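You operate a simulated robot arm through the tools that you are given. There is no shell and no other tool.

You are at the controls of a simulated two-armed robot. One attempt, no reset.

TASK
Scan the tall and the short green master, then put each back.
Fine: stand each before the lying hand scanner and press its button; back on its own square; leave the other two. Set down upright: tall green master, short green master.

It is judged by the outcome, as a careful person would: the job done as asked, and still so three seconds after it is handed in. It fails if anything else is knocked over, pushed out of place, dropped, spilled or broken.

THE ROBOT
Two 7-joint arms with three-finger grippers on one trunk that stands fixed in place. Base frame: the origin is at the foot of the trunk, x ahead of it, y to its left, z up. Readings come in m, rad, newtons and seconds.
The left shoulder is at [0.03, 0.124, 1.058], the right one opposite. With the tool pointing down near the work surface each hand reaches from about 0.1 to 0.78 m from the base axis, measured 20 degrees to its own side. Payload 2.2 kg a hand.
Tool frame (each hand has its own): the origin (TCP) lies between the finger pads and is the grasp point; the fingertips stand 0.028 m ahead of it; z points along the fingers, y is the line along which they close. Largest opening 0.102 m; the body of the gripper starts 0.071 m behind the TCP.
Orientation is told as [roll, pitch, yaw] about the base's x, y, z axes, in that order, counted from this pose: with the fingers straight down and closing along the base's y, the tool's x points along the base's -x, its y along +y and its z along -z.

THE INTERFACE
- The arms move only by the tool move_arm. It takes "left_motion", "right_motion" or both (then of equal length, played together; a hand with none holds still); each is a list of rows, each an object of numbers (a shift or turn left out is 0, a gripper value left out holds the last): "dx", "dy", "dz": the shift along the tool's x, y, z in m; "rx", "ry", "rz": the turn, a rotation vector about the tool's x, y, z in degrees. In form: [{"dx": .., "dy": .., "dz": .., "rx": .., "ry": .., "rz": ..}, ...]. A call has 1 to 20 rows; each row shifts and turns the commanded pose from where the row before left it, along the tool's axes as they then stand. "left_hand" and "right_hand" are, for a hand that has rows, the finger opening in m, from 0 to 0.102, set as the call begins (left out, the last holds). Each row takes 0.2 s and may step no farther than 0.05 m and 0.15 rad from the row before; otherwise, or with a gripper value out of range, the whole call is refused. A pose out of reach is approached as far as the arm can. The call stops where the force on the tool passes 40 N (or 10 N more than at its start, if that is more) or the arm is blocked; 0.2 s more then pass. Each finger halts on what it meets, pressing with about 22 N; the grip force reading is that of the motor and also rises with nothing between the fingers. The clock runs only during rows and for 0.2 s after the last one: add rows that do not move to give the fingers time. It gives the time, the measured TCP pose, the force on the tool (base axes), the opening and the grip force at its end, in the units of the frame above (readings bear some noise), with the torque about the TCP (base axes, N m) and any sound that the robot's microphone picked up.
- Cameras (640 x 400 px; columns grow to the right, rows downward): "scene" is now at [0.0439, 0.0246, 1.7756]; the picture's right is [0.31, -0.95, 0.00], its down [-0.71, -0.23, -0.66] and it looks along [0.63, 0.20, -0.75] (base axes); focal length 310 px, centre (320, 200). "left" rides on the left gripper at [0.072, 0.038, -0.086] in its tool frame; the picture's right is [-0.47, 0.89, 0.00], its down [-0.60, -0.32, -0.73] and it looks along [-0.65, -0.34, 0.68] (tool axes); focal length 256 px, centre (320, 200). "right" rides on the right gripper at [0.069, 0.044, -0.086] in its tool frame; the picture's right is [-0.53, 0.84, 0.00], its down [-0.58, -0.37, -0.73] and it looks along [-0.62, -0.39, 0.68] (tool axes); focal length 256 px, centre (320, 200). There is no depth. A picture from a camera that has moved, and an enlarged one, comes with that camera's place and axes in the base frame and with its lens.
- capture(camera): a new picture of that camera. No time passes.
- slide_trunk(by): slides the trunk up (or, below 0, down) by that many m; the arms and the scene camera ride with it, the base frame stays. It gives what a move gives, with no picture.
- pan_tilt(pan, tilt): turns the head with the scene camera to pan (to the left, within 2.496 rad either way) and tilt (down, from -0.506 to 1.204), counted from straight ahead of the robot. It gives what a move gives.
- inspect(camera, box): a new picture of the part [left, top, right, bottom] of that camera's present view, enlarged. No time passes.
- sign_off(): hands the job in; it is judged then, once.

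Places have to be worked out from the pictures, the camera data and where the tool is seen. Open the grippers and draw the arms clear of the work before you hand the job in, unless the task says otherwise.

The tools are called after ">>>" by a JSON object that holds its "fn" and its "kwargs". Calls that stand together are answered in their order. move_arm: Moves the arms, as the interface text tells. Its arguments: {"type":"object","properties":{"left_motion":{"type":"array","items":{"type":"object","properties":{"dx":{"type":"number"},"dy":{"type":"number"},"dz":{"type":"number"},"rx":{"type":"number"},"ry":{"type":"number"},"rz":{"type":"number"}}}},"left_hand":{"type":"number"},"right_motion":{"type":"array","items":{"type":"object","properties":{"dx":{"type":"number"},"dy":{"type":"number"},"dz":{"type":"number"},"rx":{"type":"number"},"ry":{"type":"number"},"rz":{"type":"number"}}}},"right_hand":{"type":"number"}},"required":[]} The other tools are called the same way: slide_trunk (by) slides the trunk up or down; pan_tilt (pan, tilt) turns the head that bears the scene camera; capture (camera) takes a picture; inspect (camera, box) takes an enlarged picture of a part of a camera's view; sign_off () hands the job in.

At the start:

```text
clock: 0.0
left_tcp_pos: [0.5717, 0.3817, 1.2297]
left_tcp_rot: [0.0, -0.001, -0.001]
left_ft_force: [0.5, 0.0, -0.5]
left_torque: [0.02, 0.0, 0.03]
left_width: 0.1021
left_gripper_force: 0.0
right_tcp_pos: [0.5444, -0.1617, 1.2133]
right_tcp_rot: [0.0, 0.001, 0.001]
right_ft_force: [0.2, 0.9, 0.7]
right_torque: [-0.01, -0.01, -0.02]
right_width: 0.102
right_gripper_force: 0.0
trunk travel left (down, up): [-0.3, 0.24]
head pan, tilt: [0.316, 0.85]
```

scene: 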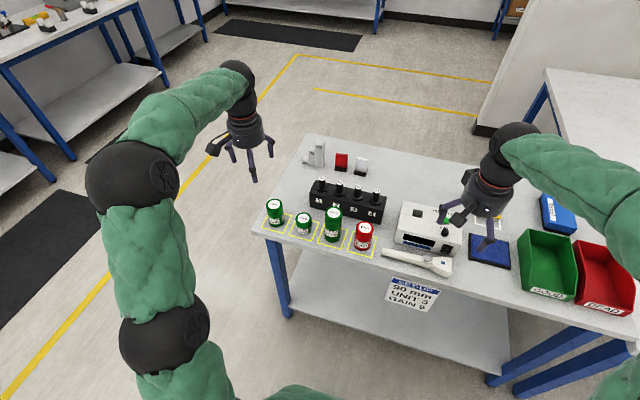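
right: 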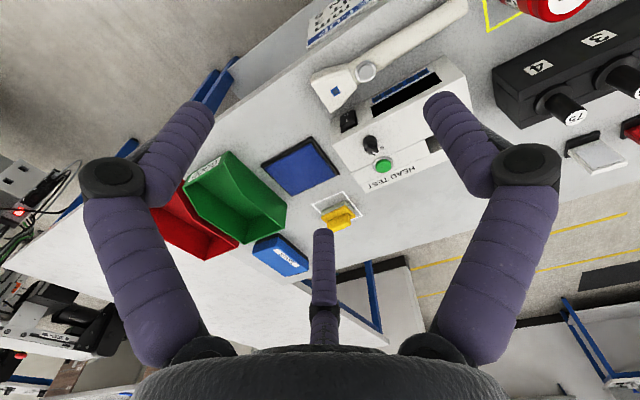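
left: 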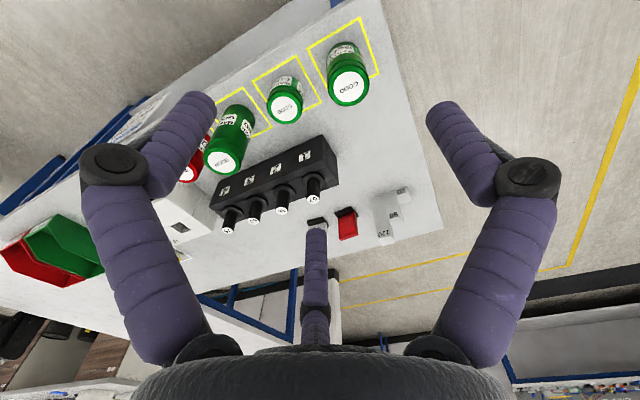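

I start by taking enlarged views of the work area to identify the masters, the scanner and its button.

>>> {"fn": "inspect", "kwargs": {"camera": "scene", "box": [250, 180, 410, 280]}}

>>> {"fn": "inspect", "kwargs": {"camera": "scene", "box": [360, 180, 520, 280]}}

>>> {"fn": "inspect", "kwargs": {"camera": "right", "box": [280, 0, 600, 200]}}

>>> {"fn": "inspect", "kwargs": {"camera": "left", "box": [160, 0, 480, 200]}}

```text
4.00 times, centred on (330, 230) of scene
camera zoom: at [0.0439, 0.0246, 1.7756], right [0.31, -0.95, 0.0], down [-0.71, -0.23, -0.66], along [0.63, 0.2, -0.75], focal length 1239 px, centre (280, 80)
```

zoom: 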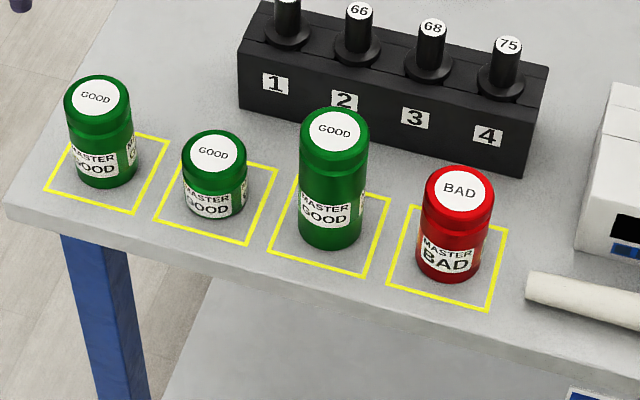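

```text
4.00 times, centred on (440, 230) of scene
camera zoom: at [0.0439, 0.0246, 1.7756], right [0.31, -0.95, 0.0], down [-0.71, -0.23, -0.66], along [0.63, 0.2, -0.75], focal length 1239 px, centre (-160, 80)
```

zoom: 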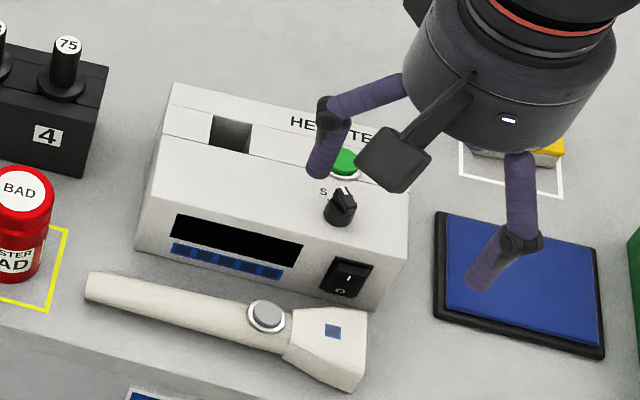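

```text
2.00 times, centred on (440, 100) of right
camera zoom: at [0.4755, -0.1178, 1.2999], right [0.53, 0.84, 0.0], down [0.58, -0.37, 0.73], along [0.62, -0.39, -0.68], focal length 512 px, centre (80, 400)
```

zoom: 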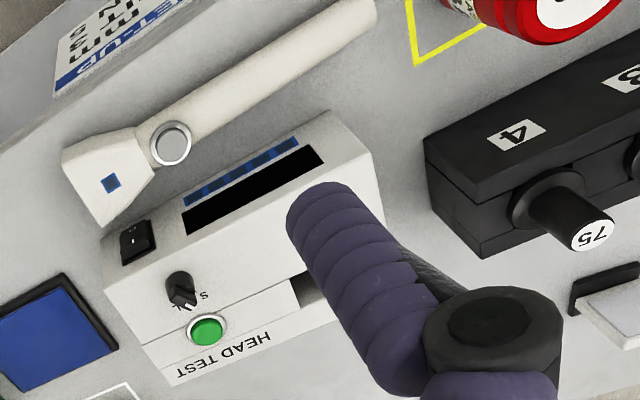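

```text
2.00 times, centred on (320, 100) of left
camera zoom: at [0.4981, 0.4201, 1.3151], right [0.47, 0.89, 0.0], down [0.6, -0.32, 0.73], along [0.65, -0.34, -0.68], focal length 512 px, centre (320, 400)
```

zoom: 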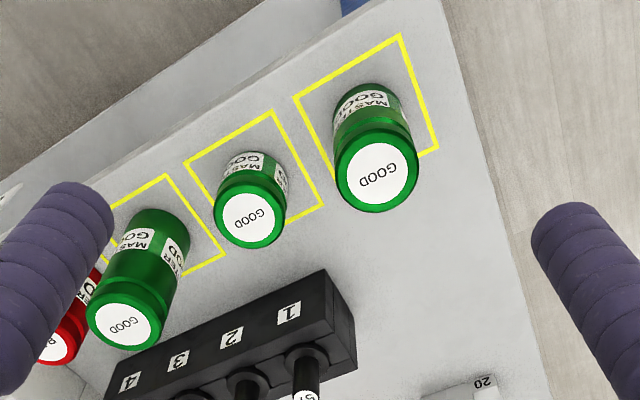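

The row of masters is, from left to right, mid green, short green, tall green, red; I put the table top at z≈0.877. Next I look closer at the sign on the table front, the labels, and the scanner head.

>>> {"fn": "inspect", "kwargs": {"camera": "scene", "box": [380, 240, 460, 320]}}

>>> {"fn": "inspect", "kwargs": {"camera": "scene", "box": [290, 200, 380, 260]}}

>>> {"fn": "inspect", "kwargs": {"camera": "left", "box": [190, 60, 320, 180]}}

>>> {"fn": "inspect", "kwargs": {"camera": "right", "box": [300, 0, 480, 120]}}

```text
5.00 times, centred on (420, 280) of scene
camera zoom: at [0.0439, 0.0246, 1.7756], right [0.31, -0.95, 0.0], down [-0.71, -0.23, -0.66], along [0.63, 0.2, -0.75], focal length 1549 px, centre (-180, -200)
```

zoom: 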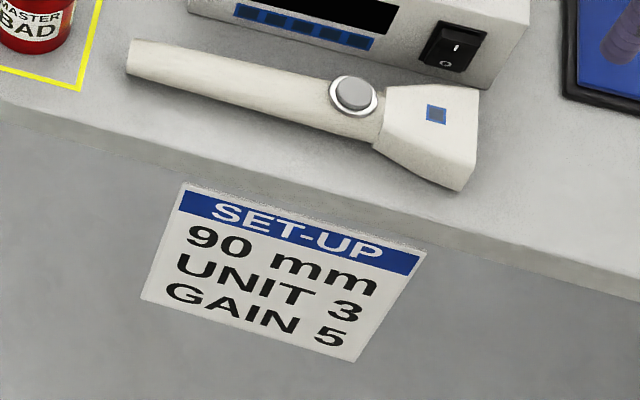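

```text
6.67 times, centred on (335, 230) of scene
camera zoom: at [0.0439, 0.0246, 1.7756], right [0.31, -0.95, 0.0], down [-0.71, -0.23, -0.66], along [0.63, 0.2, -0.75], focal length 2065 px, centre (220, 0)
```

zoom: 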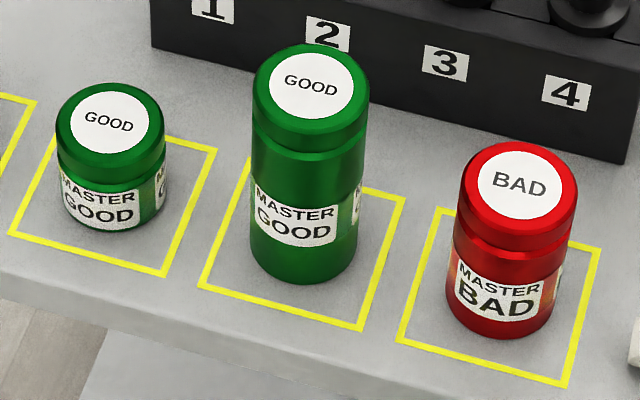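

```text
3.33 times, centred on (255, 120) of left
camera zoom: at [0.4981, 0.4201, 1.3151], right [0.47, 0.89, 0.0], down [0.6, -0.32, 0.73], along [0.65, -0.34, -0.68], focal length 853 px, centre (537, 467)
```

zoom: 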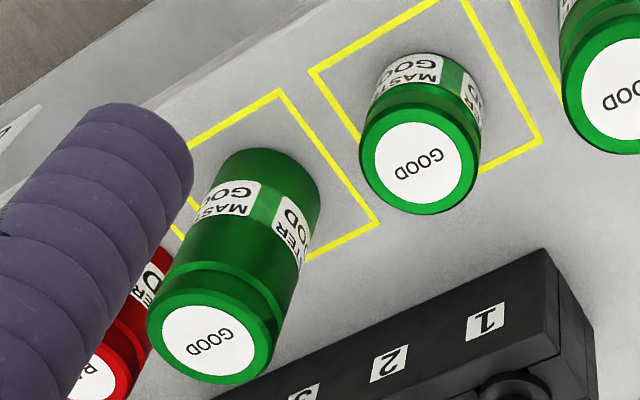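

```text
3.33 times, centred on (390, 60) of right
camera zoom: at [0.4755, -0.1178, 1.2999], right [0.53, 0.84, 0.0], down [0.58, -0.37, 0.73], along [0.62, -0.39, -0.68], focal length 853 px, centre (87, 667)
```

zoom: 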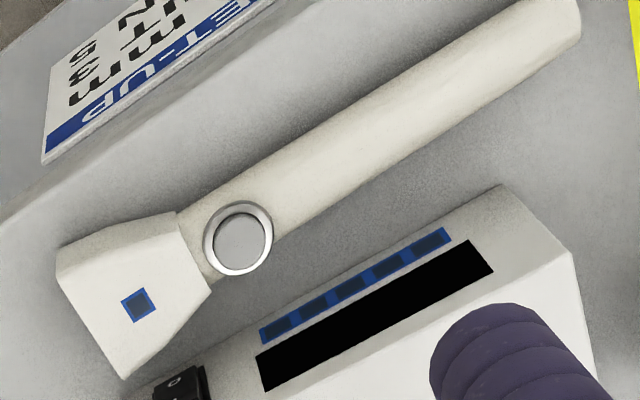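

Labels run around the masters on several sides. Before planning the placement I want to see the scanner's window side, so I move the right hand to the right of the scanner and yaw it to look back toward +y.

>>> {"fn": "move_arm", "kwargs": {"right_motion": [{"dx": -0.0093, "dy": -0.0355, "dz": 0.03}, {"dx": -0.0093, "dy": -0.0355, "dz": 0.03}, {"dx": -0.0093, "dy": -0.0355, "dz": 0.03}, {"dx": -0.0093, "dy": -0.0355, "dz": 0.03}, {"dx": -0.0093, "dy": -0.0355, "dz": 0.03}, {"dx": -0.0093, "dy": -0.0355, "dz": 0.03}, {"rz": -8.5}, {"rz": -8.5}, {"rz": -8.5}, {"rz": -8.5}, {"rz": -8.5}, {"rz": -8.5}, {"rz": -8.5}, {"rz": -8.5}, {"rz": -8.5}, {"rz": -8.5}, {"rz": -8.5}, {"rz": -8.5}]}}

>>> {"fn": "capture", "kwargs": {"camera": "right"}}

>>> {"fn": "capture", "kwargs": {"camera": "scene"}}

```text
clock: 3.8
left_tcp_pos: [0.5719, 0.382, 1.2288]
left_tcp_rot: [0.0, 0.0, 0.002]
left_ft_force: [1.2, -1.5, 0.6]
left_torque: [0.01, 0.01, -0.02]
left_width: 0.1021
left_gripper_force: 0.1
right_tcp_pos: [0.6001, -0.3753, 1.033]
right_tcp_rot: [-0.002, -0.001, 1.781]
right_ft_force: [-0.1, 0.5, -0.6]
right_torque: [0.01, 0.03, 0.03]
right_width: 0.102
right_gripper_force: 0.0
trunk travel left (down, up): [-0.3, 0.24]
head pan, tilt: [0.316, 0.85]
```

```text
taken
camera right: at [0.5714, -0.4507, 1.1195], right [-0.94, 0.34, 0.0], down [0.24, 0.64, 0.73], along [0.25, 0.69, -0.68], focal length 256 px, centre (320, 200)
```

right: 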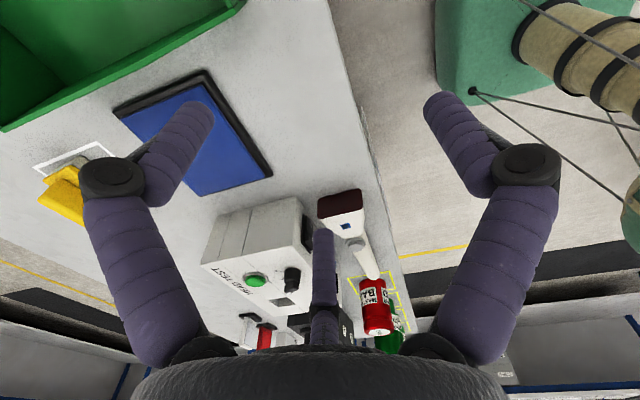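

```text
taken
camera scene: at [0.0439, 0.0245, 1.7756], right [0.31, -0.95, 0.0], down [-0.71, -0.23, -0.66], along [0.63, 0.2, -0.75], focal length 310 px, centre (320, 200)
```

scene: 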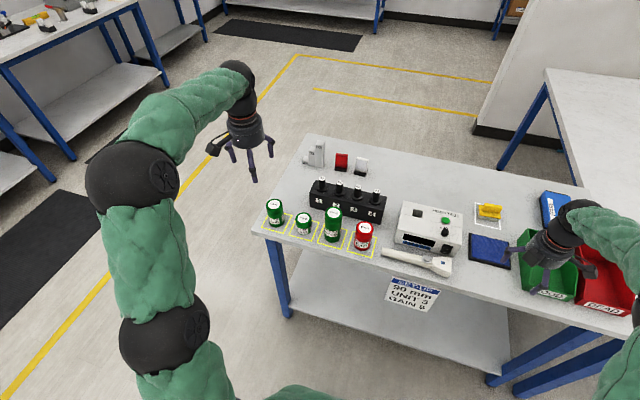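

>>> {"fn": "inspect", "kwargs": {"camera": "right", "box": [280, 170, 440, 270]}}

>>> {"fn": "inspect", "kwargs": {"camera": "right", "box": [300, 240, 440, 360]}}

>>> {"fn": "inspect", "kwargs": {"camera": "scene", "box": [370, 190, 530, 290]}}

```text
4.00 times, centred on (360, 220) of right
camera zoom: at [0.5714, -0.4507, 1.1195], right [-0.94, 0.34, 0.0], down [0.24, 0.64, 0.73], along [0.25, 0.69, -0.68], focal length 1024 px, centre (160, 120)
```

zoom: 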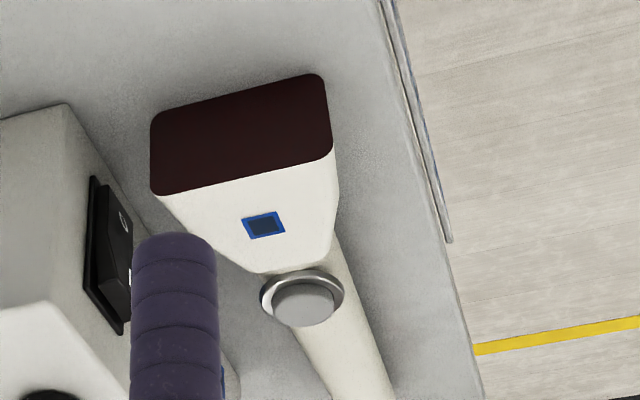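

```text
3.33 times, centred on (370, 300) of right
camera zoom: at [0.5714, -0.4507, 1.1195], right [-0.94, 0.34, 0.0], down [0.24, 0.64, 0.73], along [0.25, 0.69, -0.68], focal length 853 px, centre (153, -133)
```

zoom: 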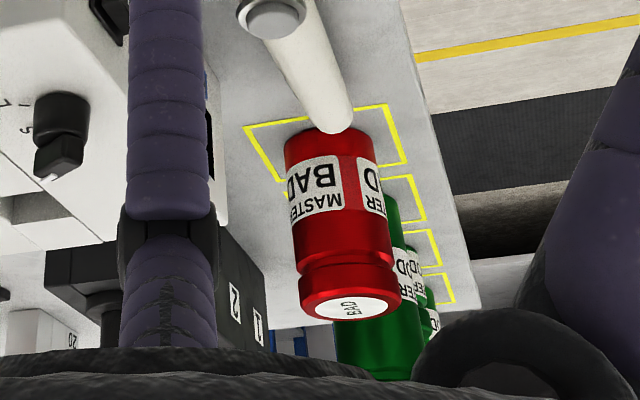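

```text
4.00 times, centred on (450, 240) of scene
camera zoom: at [0.0439, 0.0245, 1.7756], right [0.31, -0.95, 0.0], down [-0.71, -0.23, -0.66], along [0.63, 0.2, -0.75], focal length 1239 px, centre (-200, 40)
```

zoom: 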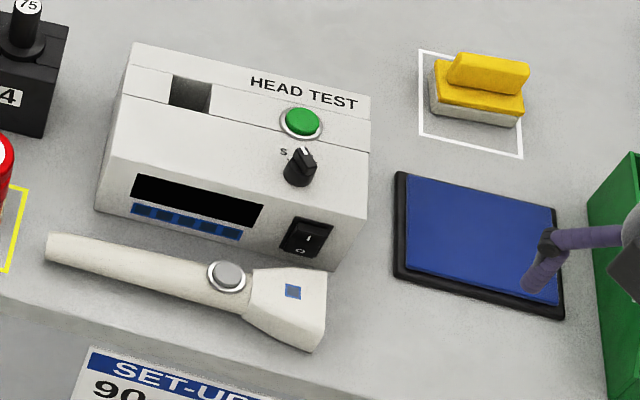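

The dark-red scan window faces −y at about x 0.604–0.662, y −0.21, z 0.88–0.914, and the button's top is at about (0.632, −0.139, 0.916). The masters carry labels all round. I move the right hand up and away so I can test the left arm's reach over the scanning place.

>>> {"fn": "move_arm", "kwargs": {"right_motion": [{"dz": -0.045}, {"dz": -0.045}, {"dz": -0.045}, {"dz": -0.045}, {"rz": 8.5}, {"rz": 8.5}, {"rz": 8.5}, {"rz": 8.5}, {"rz": 8.5}, {"rz": 8.5}, {"rz": 8.5}, {"rz": 8.5}, {"rz": 8.5}, {"rz": 8.5}, {"rz": 8.5}, {"rz": 8.5}, {"dx": 0.03, "dy": -0.035}, {"dx": 0.03, "dy": -0.035}, {"dx": 0.03, "dy": -0.035}, {"dx": 0.03, "dy": -0.035}]}}

```text
clock: 8.0
left_tcp_pos: [0.5707, 0.38, 1.229]
left_tcp_rot: [-0.001, -0.001, 0.0]
left_ft_force: [0.3, -0.2, 0.4]
left_torque: [-0.01, 0.0, 0.03]
left_width: 0.102
left_gripper_force: 0.1
right_tcp_pos: [0.4796, -0.5166, 1.2123]
right_tcp_rot: [0.003, 0.0, 0.001]
right_ft_force: [-0.4, -0.1, 0.6]
right_torque: [0.02, -0.01, 0.03]
right_width: 0.1019
right_gripper_force: 0.1
trunk travel left (down, up): [-0.3, 0.24]
head pan, tilt: [0.316, 0.85]
```

The right hand is clear. I now test the left arm's reach by moving it empty, high above everything, over the scanning place.

>>> {"fn": "move_arm", "kwargs": {"left_motion": [{"dx": -0.0046, "dy": -0.0475, "dz": 0.009}, {"dx": -0.0046, "dy": -0.0475, "dz": 0.009}, {"dx": -0.0046, "dy": -0.0475, "dz": 0.009}, {"dx": -0.0046, "dy": -0.0475, "dz": 0.009}, {"dx": -0.0046, "dy": -0.0475, "dz": 0.009}, {"dx": -0.0046, "dy": -0.0475, "dz": 0.009}, {"dx": -0.0046, "dy": -0.0475, "dz": 0.009}, {"dx": -0.0046, "dy": -0.0475, "dz": 0.009}, {"dx": -0.0046, "dy": -0.0475, "dz": 0.009}, {"dx": -0.0046, "dy": -0.0475, "dz": 0.009}, {"dx": -0.0046, "dy": -0.0475, "dz": 0.009}, {"dx": -0.0046, "dy": -0.0475, "dz": 0.009}, {"dx": -0.0046, "dy": -0.0475, "dz": 0.009}, {"dx": -0.0046, "dy": -0.0475, "dz": 0.009}]}}

>>> {"fn": "capture", "kwargs": {"camera": "scene"}}

>>> {"fn": "capture", "kwargs": {"camera": "left"}}

```text
clock: 11.0
left_tcp_pos: [0.5976, -0.2501, 1.099]
left_tcp_rot: [0.0, -0.002, 0.001]
left_ft_force: [-1.0, 0.6, 1.1]
left_torque: [-0.01, 0.03, -0.02]
left_width: 0.1019
left_gripper_force: 0.0
left hand out of reach, approached as far as the arm can: row 13, 14
right_tcp_pos: [0.4797, -0.5172, 1.2136]
right_tcp_rot: [0.001, 0.001, -0.001]
right_ft_force: [-0.4, 0.1, -0.2]
right_torque: [0.05, 0.01, -0.04]
right_width: 0.102
right_gripper_force: 0.1
trunk travel left (down, up): [-0.3, 0.24]
head pan, tilt: [0.316, 0.85]
```

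```text
taken
camera scene: at [0.0424, 0.0235, 1.7757], right [0.31, -0.95, 0.0], down [-0.71, -0.23, -0.66], along [0.63, 0.21, -0.75], focal length 310 px, centre (320, 200)
```

scene: 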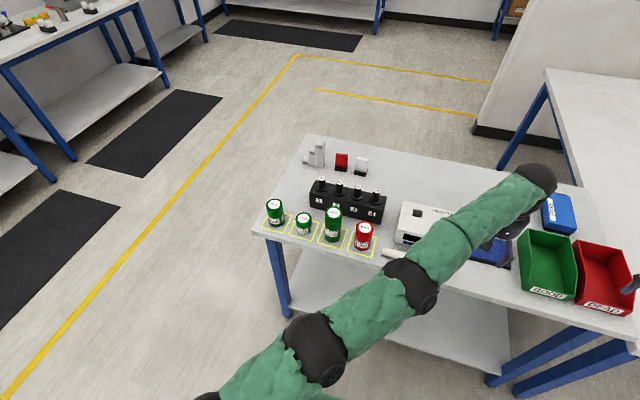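

```text
taken
camera left: at [0.5258, -0.2114, 1.1858], right [0.46, 0.89, 0.0], down [0.6, -0.32, 0.73], along [0.65, -0.34, -0.68], focal length 256 px, centre (320, 200)
```

left: 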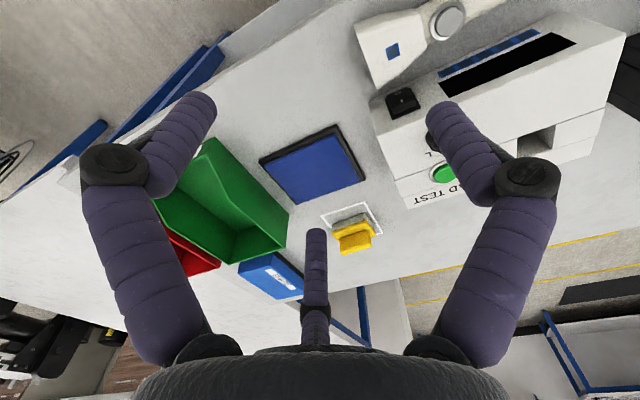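

The left arm stops at about (0.598, −0.250) at z 1.10, so vertical-tool reach at the scanning place is marginal; I will use the left arm for the short master with a slight outward tilt, and the right arm for the tall one. I raise the trunk 0.08 m for better reach, then bring the left hand back.

>>> {"fn": "slide_trunk", "kwargs": {"by": 0.08}}

>>> {"fn": "move_arm", "kwargs": {"left_motion": [{"dx": 0.005, "dy": 0.0475}, {"dx": 0.005, "dy": 0.0475}, {"dx": 0.005, "dy": 0.0475}, {"dx": 0.005, "dy": 0.0475}, {"dx": 0.005, "dy": 0.0475}, {"dx": 0.005, "dy": 0.0475}, {"dx": 0.005, "dy": 0.0475}, {"dx": 0.005, "dy": 0.0475}]}}

```text
clock: 12.2
left_tcp_pos: [0.6003, -0.2507, 1.1777]
left_tcp_rot: [0.002, 0.002, 0.0]
left_ft_force: [0.1, -0.4, 0.5]
left_torque: [-0.01, -0.01, -0.01]
left_width: 0.1018
left_gripper_force: 0.1
right_tcp_pos: [0.4802, -0.5171, 1.2921]
right_tcp_rot: [0.001, 0.0, 0.0]
right_ft_force: [0.4, -0.6, 0.1]
right_torque: [-0.02, 0.01, 0.0]
right_width: 0.1022
right_gripper_force: 0.1
trunk travel left (down, up): [-0.38, 0.16]
head pan, tilt: [0.316, 0.85]
```

```text
clock: 14.0
left_tcp_pos: [0.5592, 0.1301, 1.1793]
left_tcp_rot: [0.0, 0.0, -0.003]
left_ft_force: [0.2, 1.0, 0.6]
left_torque: [-0.04, -0.03, -0.01]
left_width: 0.1021
left_gripper_force: 0.1
right_tcp_pos: [0.4804, -0.515, 1.294]
right_tcp_rot: [0.001, -0.001, -0.001]
right_ft_force: [-0.9, 0.2, -0.5]
right_torque: [0.01, -0.02, 0.02]
right_width: 0.1019
right_gripper_force: 0.1
trunk travel left (down, up): [-0.38, 0.16]
head pan, tilt: [0.316, 0.85]
```

The left hand is at (0.559, 0.130, 1.179). I move it over the short green master, yaw −33° and tilt 15° outward, with the fingers open to 0.09, and look.

>>> {"fn": "move_arm", "kwargs": {"left_motion": [{"dx": -0.0225, "dy": 0.0378}, {"dx": -0.0225, "dy": 0.0378}, {"dx": -0.0225, "dy": 0.0378}, {"dx": -0.0225, "dy": 0.0378}, {"rz": 8.25}, {"rz": 8.25}, {"rz": 8.25}, {"rz": 8.25}, {"ry": -7.5}, {"ry": -7.5}], "left_hand": 0.09}}

>>> {"fn": "capture", "kwargs": {"camera": "left"}}

>>> {"fn": "capture", "kwargs": {"camera": "scene"}}

```text
clock: 16.2
left_tcp_pos: [0.6492, 0.2815, 1.1779]
left_tcp_rot: [0.001, -0.262, -0.577]
left_ft_force: [0.3, 0.4, -0.2]
left_torque: [0.0, -0.04, 0.03]
left_width: 0.09
left_gripper_force: 0.1
right_tcp_pos: [0.4792, -0.517, 1.2935]
right_tcp_rot: [-0.001, 0.0, -0.001]
right_ft_force: [0.2, -0.8, -0.2]
right_torque: [-0.02, -0.01, 0.01]
right_width: 0.102
right_gripper_force: 0.0
trunk travel left (down, up): [-0.38, 0.16]
head pan, tilt: [0.316, 0.85]
```

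```text
taken
camera left: at [0.5918, 0.3639, 1.2425], right [0.86, 0.5, 0.12], down [0.16, -0.48, 0.86], along [0.49, -0.72, -0.49], focal length 256 px, centre (320, 200)
```

left: 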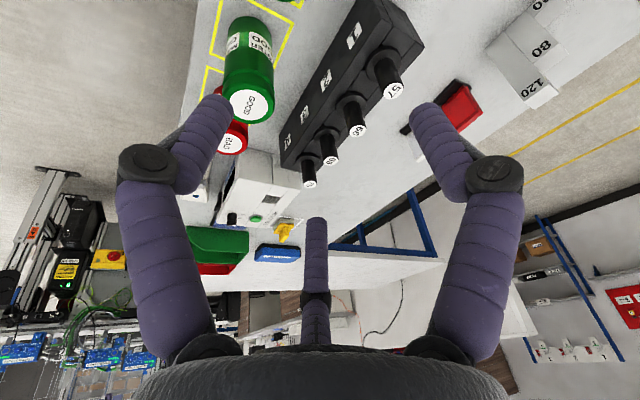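

```text
taken
camera scene: at [0.0432, 0.0245, 1.8556], right [0.31, -0.95, 0.0], down [-0.71, -0.23, -0.66], along [0.63, 0.2, -0.75], focal length 310 px, centre (320, 200)
```

scene: 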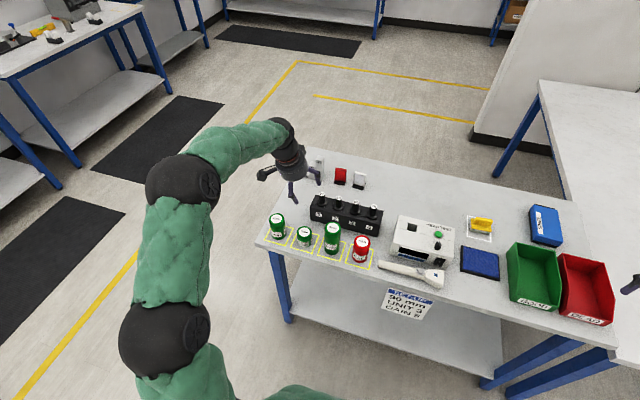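

The short master is out of the left camera's frame at this tilt, so I refine the masters' places from the scene camera.

>>> {"fn": "inspect", "kwargs": {"camera": "scene", "box": [260, 205, 380, 280]}}

>>> {"fn": "inspect", "kwargs": {"camera": "scene", "box": [260, 205, 324, 245]}}

>>> {"fn": "inspect", "kwargs": {"camera": "scene", "box": [310, 215, 374, 255]}}

```text
5.33 times, centred on (320, 242) of scene
camera zoom: at [0.0432, 0.0245, 1.8556], right [0.31, -0.95, 0.0], down [-0.71, -0.23, -0.66], along [0.63, 0.2, -0.75], focal length 1652 px, centre (320, -27)
```

zoom: 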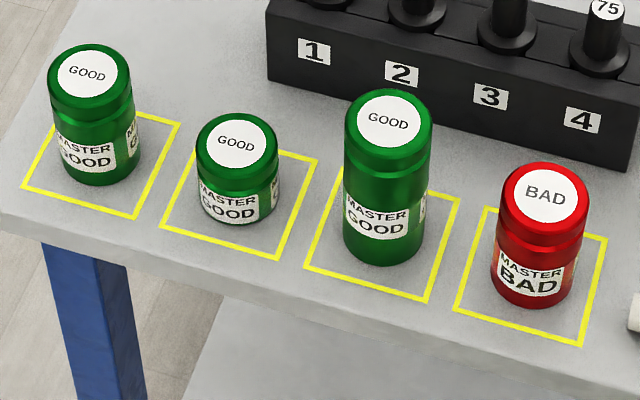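

```text
10.00 times, centred on (292, 225) of scene
camera zoom: at [0.0432, 0.0245, 1.8556], right [0.31, -0.95, 0.0], down [-0.71, -0.23, -0.66], along [0.63, 0.2, -0.75], focal length 3098 px, centre (600, -50)
```

zoom: 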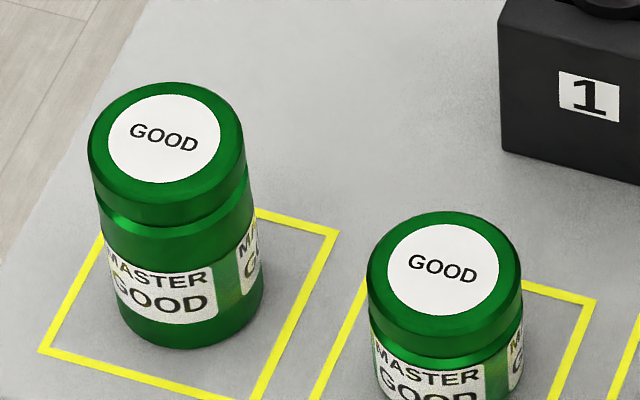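

```text
10.00 times, centred on (342, 235) of scene
camera zoom: at [0.0432, 0.0245, 1.8556], right [0.31, -0.95, 0.0], down [-0.71, -0.23, -0.66], along [0.63, 0.2, -0.75], focal length 3098 px, centre (100, -150)
```

zoom: 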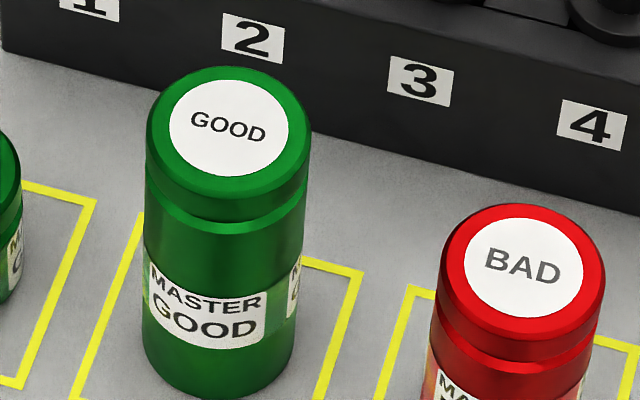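

The short master's centre works out to about (0.647, 0.282) with its top near z 0.936, and the tall one's to (0.647, 0.1755) with its top near 1.006. I descend vertically to z≈1.00, just above the short master, and check the alignment.

>>> {"fn": "move_arm", "kwargs": {"left_motion": [{"dx": 0.012, "dz": 0.043}, {"dx": 0.012, "dz": 0.043}, {"dx": 0.012, "dz": 0.043}, {"dx": 0.012, "dz": 0.043}]}}

>>> {"fn": "capture", "kwargs": {"camera": "left"}}

>>> {"fn": "inspect", "kwargs": {"camera": "scene", "box": [250, 170, 410, 270]}}

```text
clock: 17.2
left_tcp_pos: [0.6474, 0.2833, 0.9981]
left_tcp_rot: [0.0, -0.263, -0.577]
left_ft_force: [-0.5, 0.6, 0.1]
left_torque: [-0.02, 0.03, -0.04]
left_width: 0.0899
left_gripper_force: 0.1
right_tcp_pos: [0.4814, -0.5155, 1.2929]
right_tcp_rot: [0.0, 0.0, 0.0]
right_ft_force: [-0.3, -0.2, 0.7]
right_torque: [-0.03, 0.03, -0.01]
right_width: 0.102
right_gripper_force: 0.2
trunk travel left (down, up): [-0.38, 0.16]
head pan, tilt: [0.316, 0.85]
```

```text
taken
camera left: at [0.5896, 0.3662, 1.0628], right [0.86, 0.5, 0.12], down [0.16, -0.48, 0.86], along [0.49, -0.72, -0.49], focal length 256 px, centre (320, 200)
```

left: 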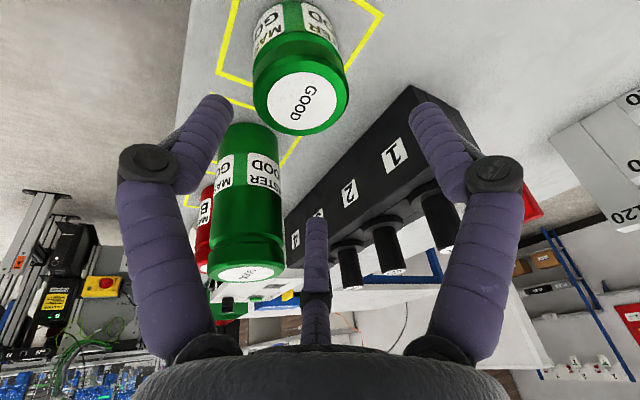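

```text
4.00 times, centred on (330, 220) of scene
camera zoom: at [0.0451, 0.0251, 1.8555], right [0.31, -0.95, 0.0], down [-0.71, -0.23, -0.66], along [0.63, 0.2, -0.75], focal length 1239 px, centre (280, 120)
```

zoom: 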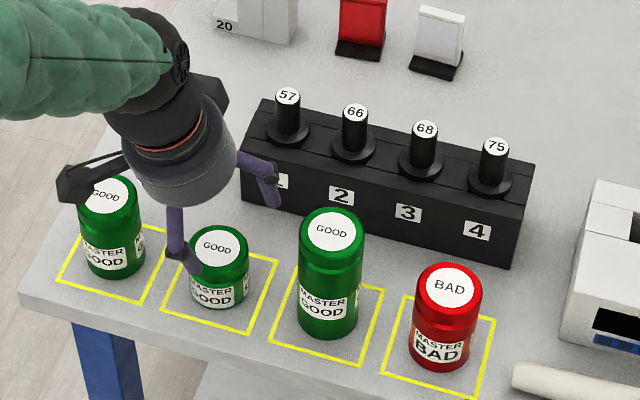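

The camera box would pass close to the mid green master at this yaw, and yaw 0 with the same tilt gives enough reach. I turn the hand back to yaw 0 about the vertical and narrow the opening to 0.08.

>>> {"fn": "move_arm", "kwargs": {"left_motion": [{"rx": -2.14, "rz": -7.98}, {"rx": -2.14, "rz": -7.98}, {"rx": -2.14, "rz": -7.98}, {"rx": -2.14, "rz": -7.98}], "left_hand": 0.082}}

>>> {"fn": "capture", "kwargs": {"camera": "left"}}

>>> {"fn": "inspect", "kwargs": {"camera": "scene", "box": [250, 170, 410, 270]}}

```text
clock: 18.2
left_tcp_pos: [0.648, 0.2814, 0.9979]
left_tcp_rot: [0.0, -0.261, 0.001]
left_ft_force: [-0.2, 0.8, 0.5]
left_torque: [0.01, -0.01, 0.01]
left_width: 0.0822
left_gripper_force: 0.0
right_tcp_pos: [0.4798, -0.5158, 1.2942]
right_tcp_rot: [0.002, 0.0, -0.001]
right_ft_force: [-0.4, -0.2, 1.2]
right_torque: [0.02, -0.02, 0.0]
right_width: 0.1021
right_gripper_force: 0.0
trunk travel left (down, up): [-0.38, 0.16]
head pan, tilt: [0.316, 0.85]
```

```text
taken
camera left: at [0.5555, 0.3207, 1.0641], right [0.45, 0.89, 0.12], down [0.39, -0.32, 0.86], along [0.8, -0.34, -0.49], focal length 256 px, centre (320, 200)
```

left: 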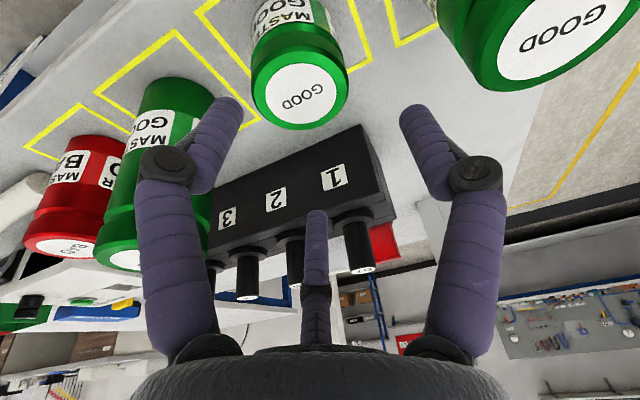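

```text
4.00 times, centred on (330, 220) of scene
camera zoom: at [0.044, 0.0241, 1.8556], right [0.31, -0.95, 0.0], down [-0.71, -0.23, -0.66], along [0.63, 0.21, -0.75], focal length 1239 px, centre (280, 120)
```

zoom: 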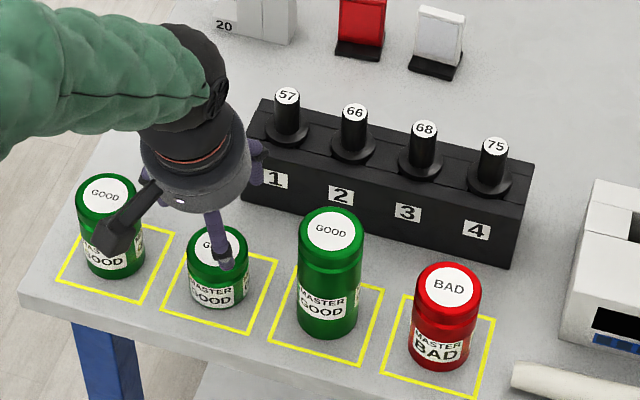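

The short master sits centred between the fingers, at about (0.646, 0.2805). I descend vertically to z≈0.915 around it.

>>> {"fn": "move_arm", "kwargs": {"left_motion": [{"dx": 0.0078, "dy": -0.0003, "dz": 0.0266}, {"dx": 0.0078, "dy": -0.0003, "dz": 0.0266}, {"dx": 0.0078, "dy": -0.0004, "dz": 0.0266}]}}

>>> {"fn": "capture", "kwargs": {"camera": "left"}}

>>> {"fn": "inspect", "kwargs": {"camera": "scene", "box": [250, 170, 410, 270]}}

```text
clock: 19.0
left_tcp_pos: [0.6478, 0.2817, 0.9163]
left_tcp_rot: [0.001, -0.262, -0.001]
left_ft_force: [-0.1, 1.3, -0.4]
left_torque: [-0.01, 0.0, -0.01]
left_width: 0.0821
left_gripper_force: 0.1
right_tcp_pos: [0.4813, -0.5161, 1.2934]
right_tcp_rot: [-0.002, 0.001, -0.001]
right_ft_force: [1.1, 0.1, 0.1]
right_torque: [-0.02, 0.05, -0.01]
right_width: 0.1022
right_gripper_force: 0.1
trunk travel left (down, up): [-0.38, 0.16]
head pan, tilt: [0.316, 0.85]
```

```text
taken
camera left: at [0.5542, 0.3205, 0.9813], right [0.45, 0.89, 0.12], down [0.39, -0.32, 0.86], along [0.8, -0.34, -0.49], focal length 256 px, centre (320, 200)
```

left: 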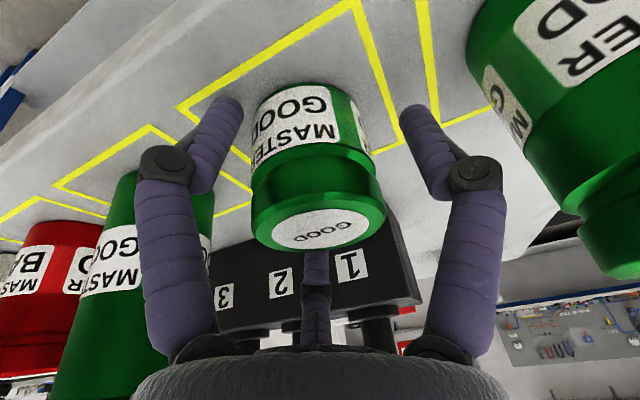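

```text
4.00 times, centred on (330, 220) of scene
camera zoom: at [0.0448, 0.0248, 1.8556], right [0.31, -0.95, 0.0], down [-0.71, -0.23, -0.66], along [0.63, 0.2, -0.75], focal length 1239 px, centre (280, 120)
```

zoom: 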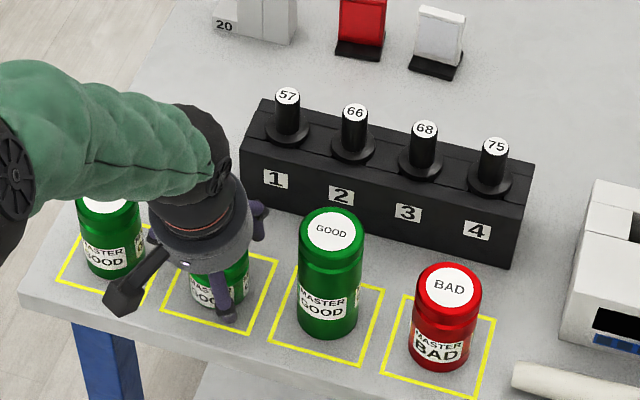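

The master is between the fingers at mid-body height. I close the grip on it.

>>> {"fn": "move_arm", "kwargs": {"left_motion": [{}, {}, {}, {}], "left_hand": 0.03}}

>>> {"fn": "capture", "kwargs": {"camera": "left"}}

```text
clock: 20.0
left_tcp_pos: [0.6459, 0.2825, 0.9188]
left_tcp_rot: [-0.002, -0.265, -0.001]
left_ft_force: [-0.4, 0.3, 6.7]
left_torque: [0.0, 0.24, 0.0]
left_width: 0.0603
left_gripper_force: 22.3
right_tcp_pos: [0.4804, -0.517, 1.2938]
right_tcp_rot: [0.001, -0.001, -0.001]
right_ft_force: [-0.3, -0.1, -0.1]
right_torque: [0.01, 0.01, -0.02]
right_width: 0.102
right_gripper_force: 0.0
trunk travel left (down, up): [-0.38, 0.16]
head pan, tilt: [0.316, 0.85]
```

```text
taken
camera left: at [0.5535, 0.3202, 0.9825], right [0.45, 0.89, 0.12], down [0.39, -0.32, 0.86], along [0.8, -0.34, -0.49], focal length 256 px, centre (320, 200)
```

left: 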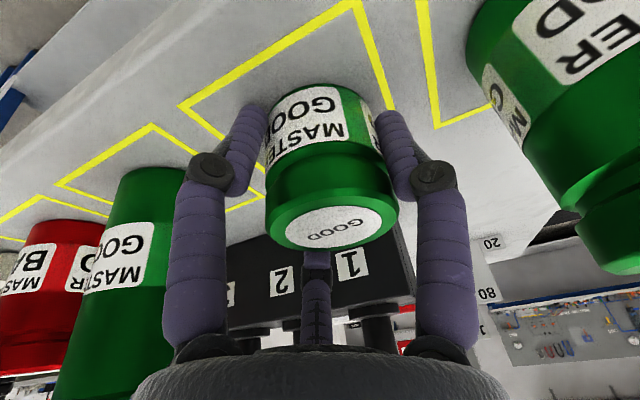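

Grip holds at width 0.060 with 22 N. I lift by 4 cm and check that it hangs straight.

>>> {"fn": "move_arm", "kwargs": {"left_motion": [{"dx": -0.0052, "dz": -0.0193}, {"dx": -0.0052, "dz": -0.0193}]}}

>>> {"fn": "capture", "kwargs": {"camera": "left"}}

>>> {"fn": "inspect", "kwargs": {"camera": "scene", "box": [250, 170, 410, 270]}}

```text
clock: 20.6
left_tcp_pos: [0.6458, 0.2806, 0.9549]
left_tcp_rot: [0.001, -0.26, 0.001]
left_ft_force: [-0.4, -0.4, -3.3]
left_torque: [-0.02, -0.01, 0.01]
left_width: 0.0604
left_gripper_force: 22.2
right_tcp_pos: [0.4807, -0.5168, 1.2932]
right_tcp_rot: [-0.001, 0.0, -0.001]
right_ft_force: [-0.6, -0.6, 0.6]
right_torque: [0.01, 0.0, 0.0]
right_width: 0.102
right_gripper_force: 0.2
trunk travel left (down, up): [-0.38, 0.16]
head pan, tilt: [0.316, 0.85]
```

```text
taken
camera left: at [0.5534, 0.3196, 1.0208], right [0.45, 0.89, 0.12], down [0.4, -0.32, 0.86], along [0.8, -0.34, -0.49], focal length 256 px, centre (320, 200)
```

left: 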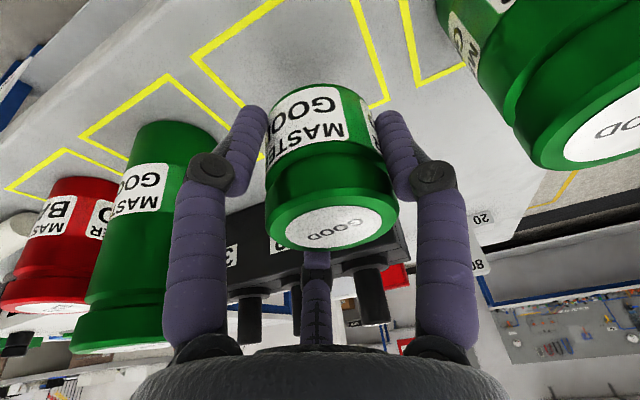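

```text
4.00 times, centred on (330, 220) of scene
camera zoom: at [0.0439, 0.0244, 1.8556], right [0.31, -0.95, 0.0], down [-0.71, -0.23, -0.66], along [0.63, 0.2, -0.75], focal length 1239 px, centre (280, 120)
```

zoom: 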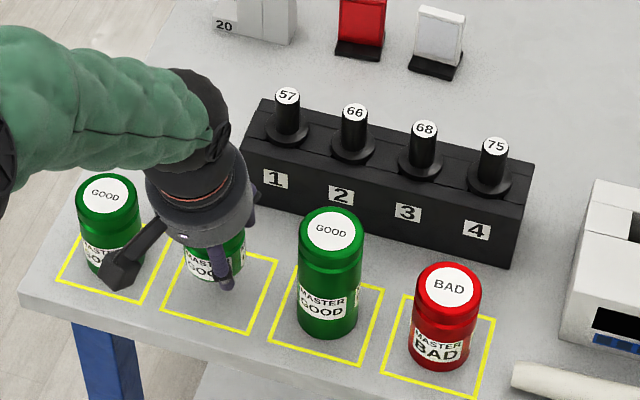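

The master weighs about 3.3 N and is held firmly, with its base about 0.04 m below the TCP. I draw it back off the row and up, then carry it across in front of the table edge toward the scanner.

>>> {"fn": "move_arm", "kwargs": {"left_motion": [{"dx": 0.02622, "dz": -0.02775}, {"dx": 0.02622, "dz": -0.02775}, {"dx": 0.02622, "dz": -0.02775}, {"dx": 0.02622, "dz": -0.02775}]}}

>>> {"fn": "move_arm", "kwargs": {"left_motion": [{"dy": -0.03}, {"dy": -0.045}, {"dy": -0.045}, {"dy": -0.045}, {"dy": -0.045}, {"dy": -0.045}, {"dy": -0.045}, {"dy": -0.045}, {"dy": -0.045}, {"dy": -0.045}, {"dy": -0.045}, {"dy": -0.045}, {"dy": -0.035}]}}

>>> {"fn": "capture", "kwargs": {"camera": "left"}}

>>> {"fn": "capture", "kwargs": {"camera": "scene"}}

```text
clock: 21.6
left_tcp_pos: [0.514, 0.2813, 1.0341]
left_tcp_rot: [-0.001, -0.261, -0.003]
left_ft_force: [-0.7, -0.7, -1.8]
left_torque: [-0.03, -0.01, -0.01]
left_width: 0.0603
left_gripper_force: 22.4
right_tcp_pos: [0.4782, -0.516, 1.2945]
right_tcp_rot: [0.001, -0.001, -0.001]
right_ft_force: [0.6, 0.7, 0.5]
right_torque: [0.01, -0.06, 0.01]
right_width: 0.1019
right_gripper_force: 0.0
trunk travel left (down, up): [-0.38, 0.16]
head pan, tilt: [0.316, 0.85]
```

```text
clock: 24.4
left_tcp_pos: [0.5161, -0.2792, 1.0367]
left_tcp_rot: [0.003, -0.261, 0.001]
left_ft_force: [0.0, -0.8, -3.6]
left_torque: [-0.01, 0.01, -0.04]
left_width: 0.0603
left_gripper_force: 21.6
right_tcp_pos: [0.481, -0.5176, 1.2933]
right_tcp_rot: [0.002, 0.0, -0.001]
right_ft_force: [0.9, 0.0, -0.2]
right_torque: [0.05, 0.0, 0.0]
right_width: 0.102
right_gripper_force: 0.1
trunk travel left (down, up): [-0.38, 0.16]
head pan, tilt: [0.316, 0.85]
```

```text
taken
camera left: at [0.4236, -0.24, 1.1019], right [0.45, 0.89, 0.12], down [0.4, -0.32, 0.86], along [0.8, -0.34, -0.49], focal length 256 px, centre (320, 200)
```

left: 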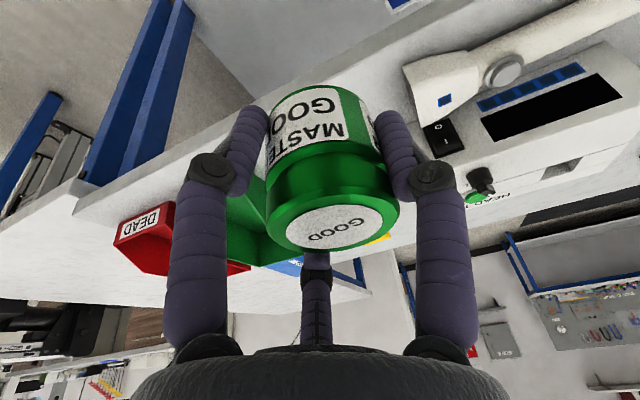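

```text
taken
camera scene: at [0.0441, 0.0225, 1.8556], right [0.31, -0.95, 0.0], down [-0.71, -0.23, -0.66], along [0.63, 0.21, -0.75], focal length 310 px, centre (320, 200)
```

scene: 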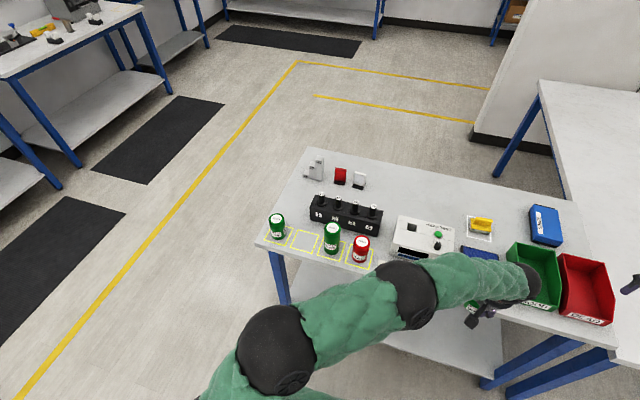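

The short master is now in front of the table at y≈−0.28. I move it forward to above the scanning place, x≈0.635, y≈−0.285.

>>> {"fn": "move_arm", "kwargs": {"left_motion": [{"dx": -0.02415, "dy": -0.0015, "dz": 0.02485}, {"dx": -0.02415, "dy": -0.0015, "dz": 0.02485}, {"dx": -0.02415, "dy": -0.0015, "dz": 0.02485}, {"dx": -0.02415, "dy": -0.0015, "dz": 0.02485}]}}

>>> {"fn": "capture", "kwargs": {"camera": "left"}}

>>> {"fn": "capture", "kwargs": {"camera": "right"}}

>>> {"fn": "inspect", "kwargs": {"camera": "scene", "box": [380, 210, 540, 310]}}

```text
clock: 25.4
left_tcp_pos: [0.6283, -0.2821, 0.9529]
left_tcp_rot: [0.012, -0.242, -0.009]
left_ft_force: [-8.2, 1.2, -18.8]
left_torque: [-0.07, -0.87, 0.0]
left_width: 0.0603
left_gripper_force: 22.0
right_tcp_pos: [0.4804, -0.5162, 1.294]
right_tcp_rot: [0.001, 0.0, 0.0]
right_ft_force: [-0.1, 0.1, 0.7]
right_torque: [-0.02, -0.02, 0.0]
right_width: 0.1019
right_gripper_force: 0.0
trunk travel left (down, up): [-0.38, 0.16]
head pan, tilt: [0.316, 0.85]
```

```text
taken
camera left: at [0.5374, -0.2431, 1.0207], right [0.46, 0.88, 0.12], down [0.41, -0.33, 0.85], along [0.79, -0.34, -0.51], focal length 256 px, centre (320, 200)
```

left: 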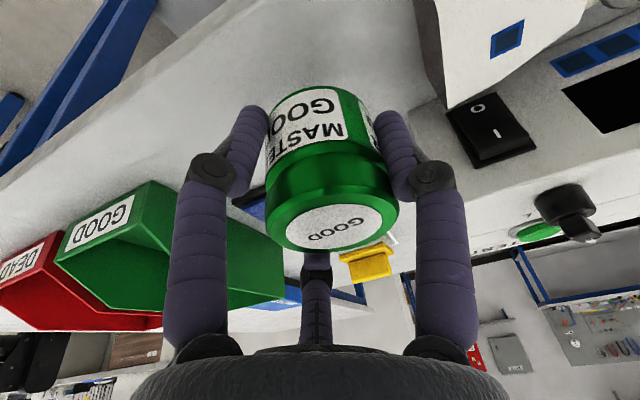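

```text
taken
camera right: at [0.4125, -0.4715, 1.3805], right [0.54, 0.84, 0.0], down [0.58, -0.36, 0.73], along [0.62, -0.39, -0.68], focal length 256 px, centre (320, 200)
```

right: 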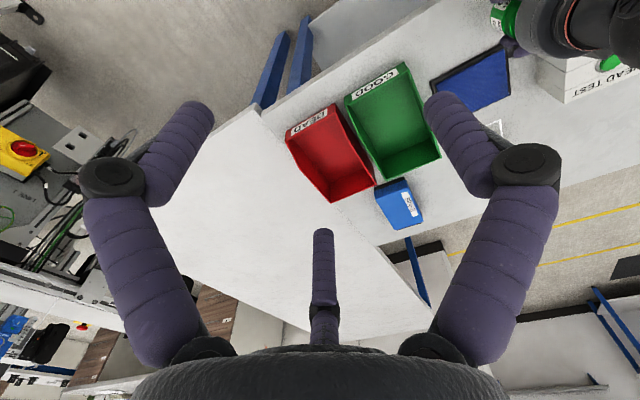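

```text
4.00 times, centred on (460, 260) of scene
camera zoom: at [0.0448, 0.0255, 1.8555], right [0.31, -0.95, 0.0], down [-0.71, -0.23, -0.66], along [0.63, 0.2, -0.75], focal length 1239 px, centre (-240, -40)
```

zoom: 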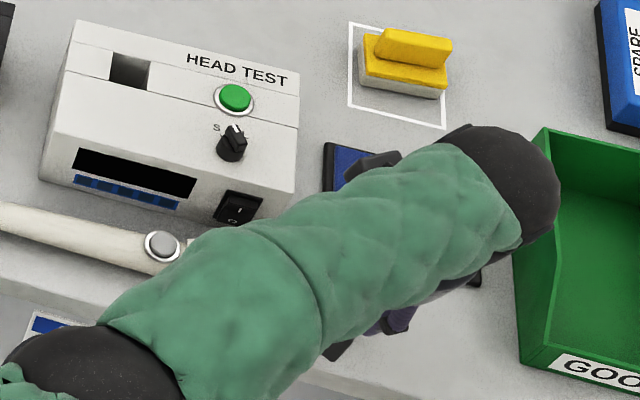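

The reading shows an unexpected force of about (−8, 1, −19) N and a slightly low pose, so I hold still for a moment to see whether it is a transient or a contact.

>>> {"fn": "move_arm", "kwargs": {"left_motion": [{}]}}

>>> {"fn": "capture", "kwargs": {"camera": "scene"}}

>>> {"fn": "inspect", "kwargs": {"camera": "right", "box": [480, 0, 640, 100]}}

```text
clock: 25.8
left_tcp_pos: [0.6367, -0.2832, 0.9642]
left_tcp_rot: [-0.001, -0.26, 0.0]
left_ft_force: [-0.3, -0.3, -1.7]
left_torque: [-0.05, 0.04, 0.01]
left_width: 0.06
left_gripper_force: 21.7
right_tcp_pos: [0.4808, -0.5151, 1.2925]
right_tcp_rot: [0.0, 0.001, 0.0]
right_ft_force: [0.1, 0.8, -0.4]
right_torque: [-0.02, 0.01, -0.02]
right_width: 0.1022
right_gripper_force: 0.1
trunk travel left (down, up): [-0.38, 0.16]
head pan, tilt: [0.316, 0.85]
```

```text
taken
camera scene: at [0.0445, 0.0247, 1.8556], right [0.31, -0.95, 0.0], down [-0.71, -0.23, -0.66], along [0.63, 0.2, -0.75], focal length 310 px, centre (320, 200)
```

scene: 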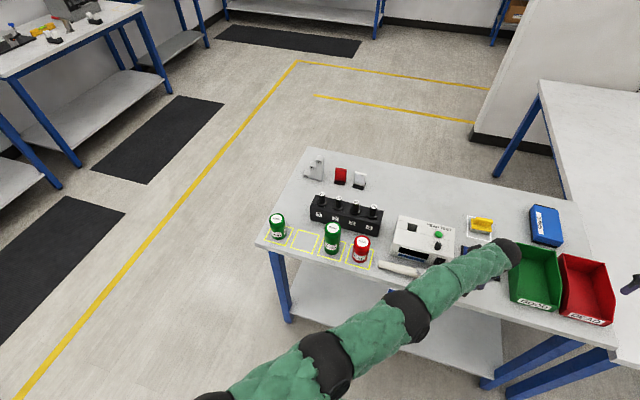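

```text
4.00 times, centred on (560, 50) of right
camera zoom: at [0.4124, -0.4719, 1.3799], right [0.53, 0.85, 0.0], down [0.58, -0.37, 0.73], along [0.62, -0.39, -0.68], focal length 1024 px, centre (-640, 800)
```

zoom: 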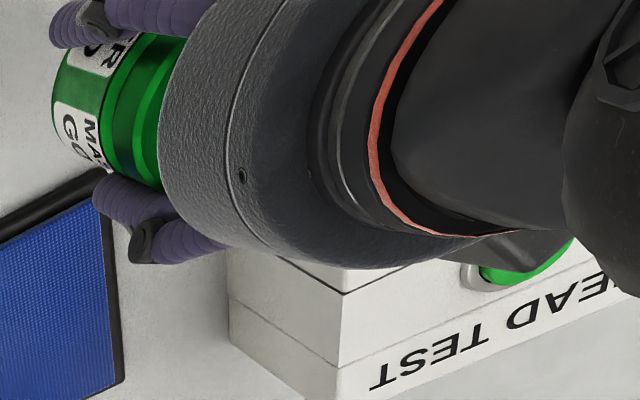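

It was a transient from the arm re-posing; the force is back to just the weight and the pose is (0.637, −0.283, 0.964). I lower slowly toward the table.

>>> {"fn": "move_arm", "kwargs": {"left_motion": [{"dx": 0.0028, "dz": 0.0106}, {"dx": 0.0028, "dz": 0.0106}, {"dx": 0.0028, "dz": 0.0106}, {"dx": 0.0028, "dz": 0.0106}, {}]}}

>>> {"fn": "capture", "kwargs": {"camera": "left"}}

```text
clock: 27.0
left_tcp_pos: [0.6286, -0.2791, 0.9207]
left_tcp_rot: [-0.002, -0.261, 0.0]
left_ft_force: [-0.6, 0.0, -2.3]
left_torque: [-0.01, -0.01, 0.0]
left_width: 0.0602
left_gripper_force: 21.6
left hand out of reach, approached as far as the arm can: row 1, 3
right_tcp_pos: [0.4812, -0.5164, 1.2932]
right_tcp_rot: [0.001, 0.0, 0.0]
right_ft_force: [-0.3, 0.0, 0.6]
right_torque: [-0.01, 0.03, -0.02]
right_width: 0.1021
right_gripper_force: 0.1
trunk travel left (down, up): [-0.38, 0.16]
head pan, tilt: [0.316, 0.85]
```

```text
taken
camera left: at [0.5359, -0.2412, 0.9867], right [0.45, 0.89, 0.12], down [0.39, -0.32, 0.86], along [0.8, -0.34, -0.49], focal length 256 px, centre (320, 200)
```

left: 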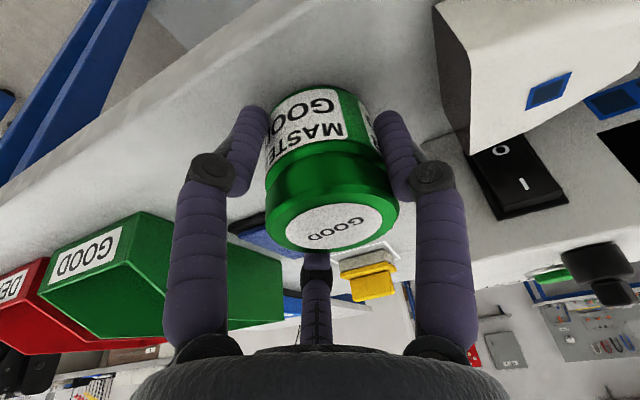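

The arm is at its reach limit but the master is at about (0.629, −0.279), well in front of the window with about 4 cm gap. I lower the last few millimetres in small steps.

>>> {"fn": "move_arm", "kwargs": {"left_motion": [{"dx": 0.0007, "dz": 0.0029}, {}]}}

```text
clock: 27.6
left_tcp_pos: [0.627, -0.279, 0.919]
left_tcp_rot: [0.0, -0.26, -0.001]
left_ft_force: [0.4, -0.5, -2.6]
left_torque: [-0.03, 0.03, -0.06]
left_width: 0.0601
left_gripper_force: 22.5
right_tcp_pos: [0.48, -0.5178, 1.2919]
right_tcp_rot: [0.003, 0.001, -0.001]
right_ft_force: [0.6, 0.5, 0.0]
right_torque: [0.03, -0.01, -0.01]
right_width: 0.1021
right_gripper_force: 0.1
trunk travel left (down, up): [-0.38, 0.16]
head pan, tilt: [0.316, 0.85]
```

>>> {"fn": "move_arm", "kwargs": {"left_motion": [{"dx": 0.0005, "dz": 0.0019}, {}]}}

```text
clock: 28.2
left_tcp_pos: [0.6288, -0.2802, 0.9185]
left_tcp_rot: [0.0, -0.265, 0.0]
left_ft_force: [-0.5, -0.2, 2.2]
left_torque: [0.05, 0.14, 0.02]
left_width: 0.0599
left_gripper_force: 22.0
right_tcp_pos: [0.4796, -0.5161, 1.2934]
right_tcp_rot: [-0.001, 0.0, 0.0]
right_ft_force: [0.7, -0.3, 0.0]
right_torque: [0.02, 0.02, -0.01]
right_width: 0.102
right_gripper_force: 0.1
trunk travel left (down, up): [-0.38, 0.16]
head pan, tilt: [0.316, 0.85]
```

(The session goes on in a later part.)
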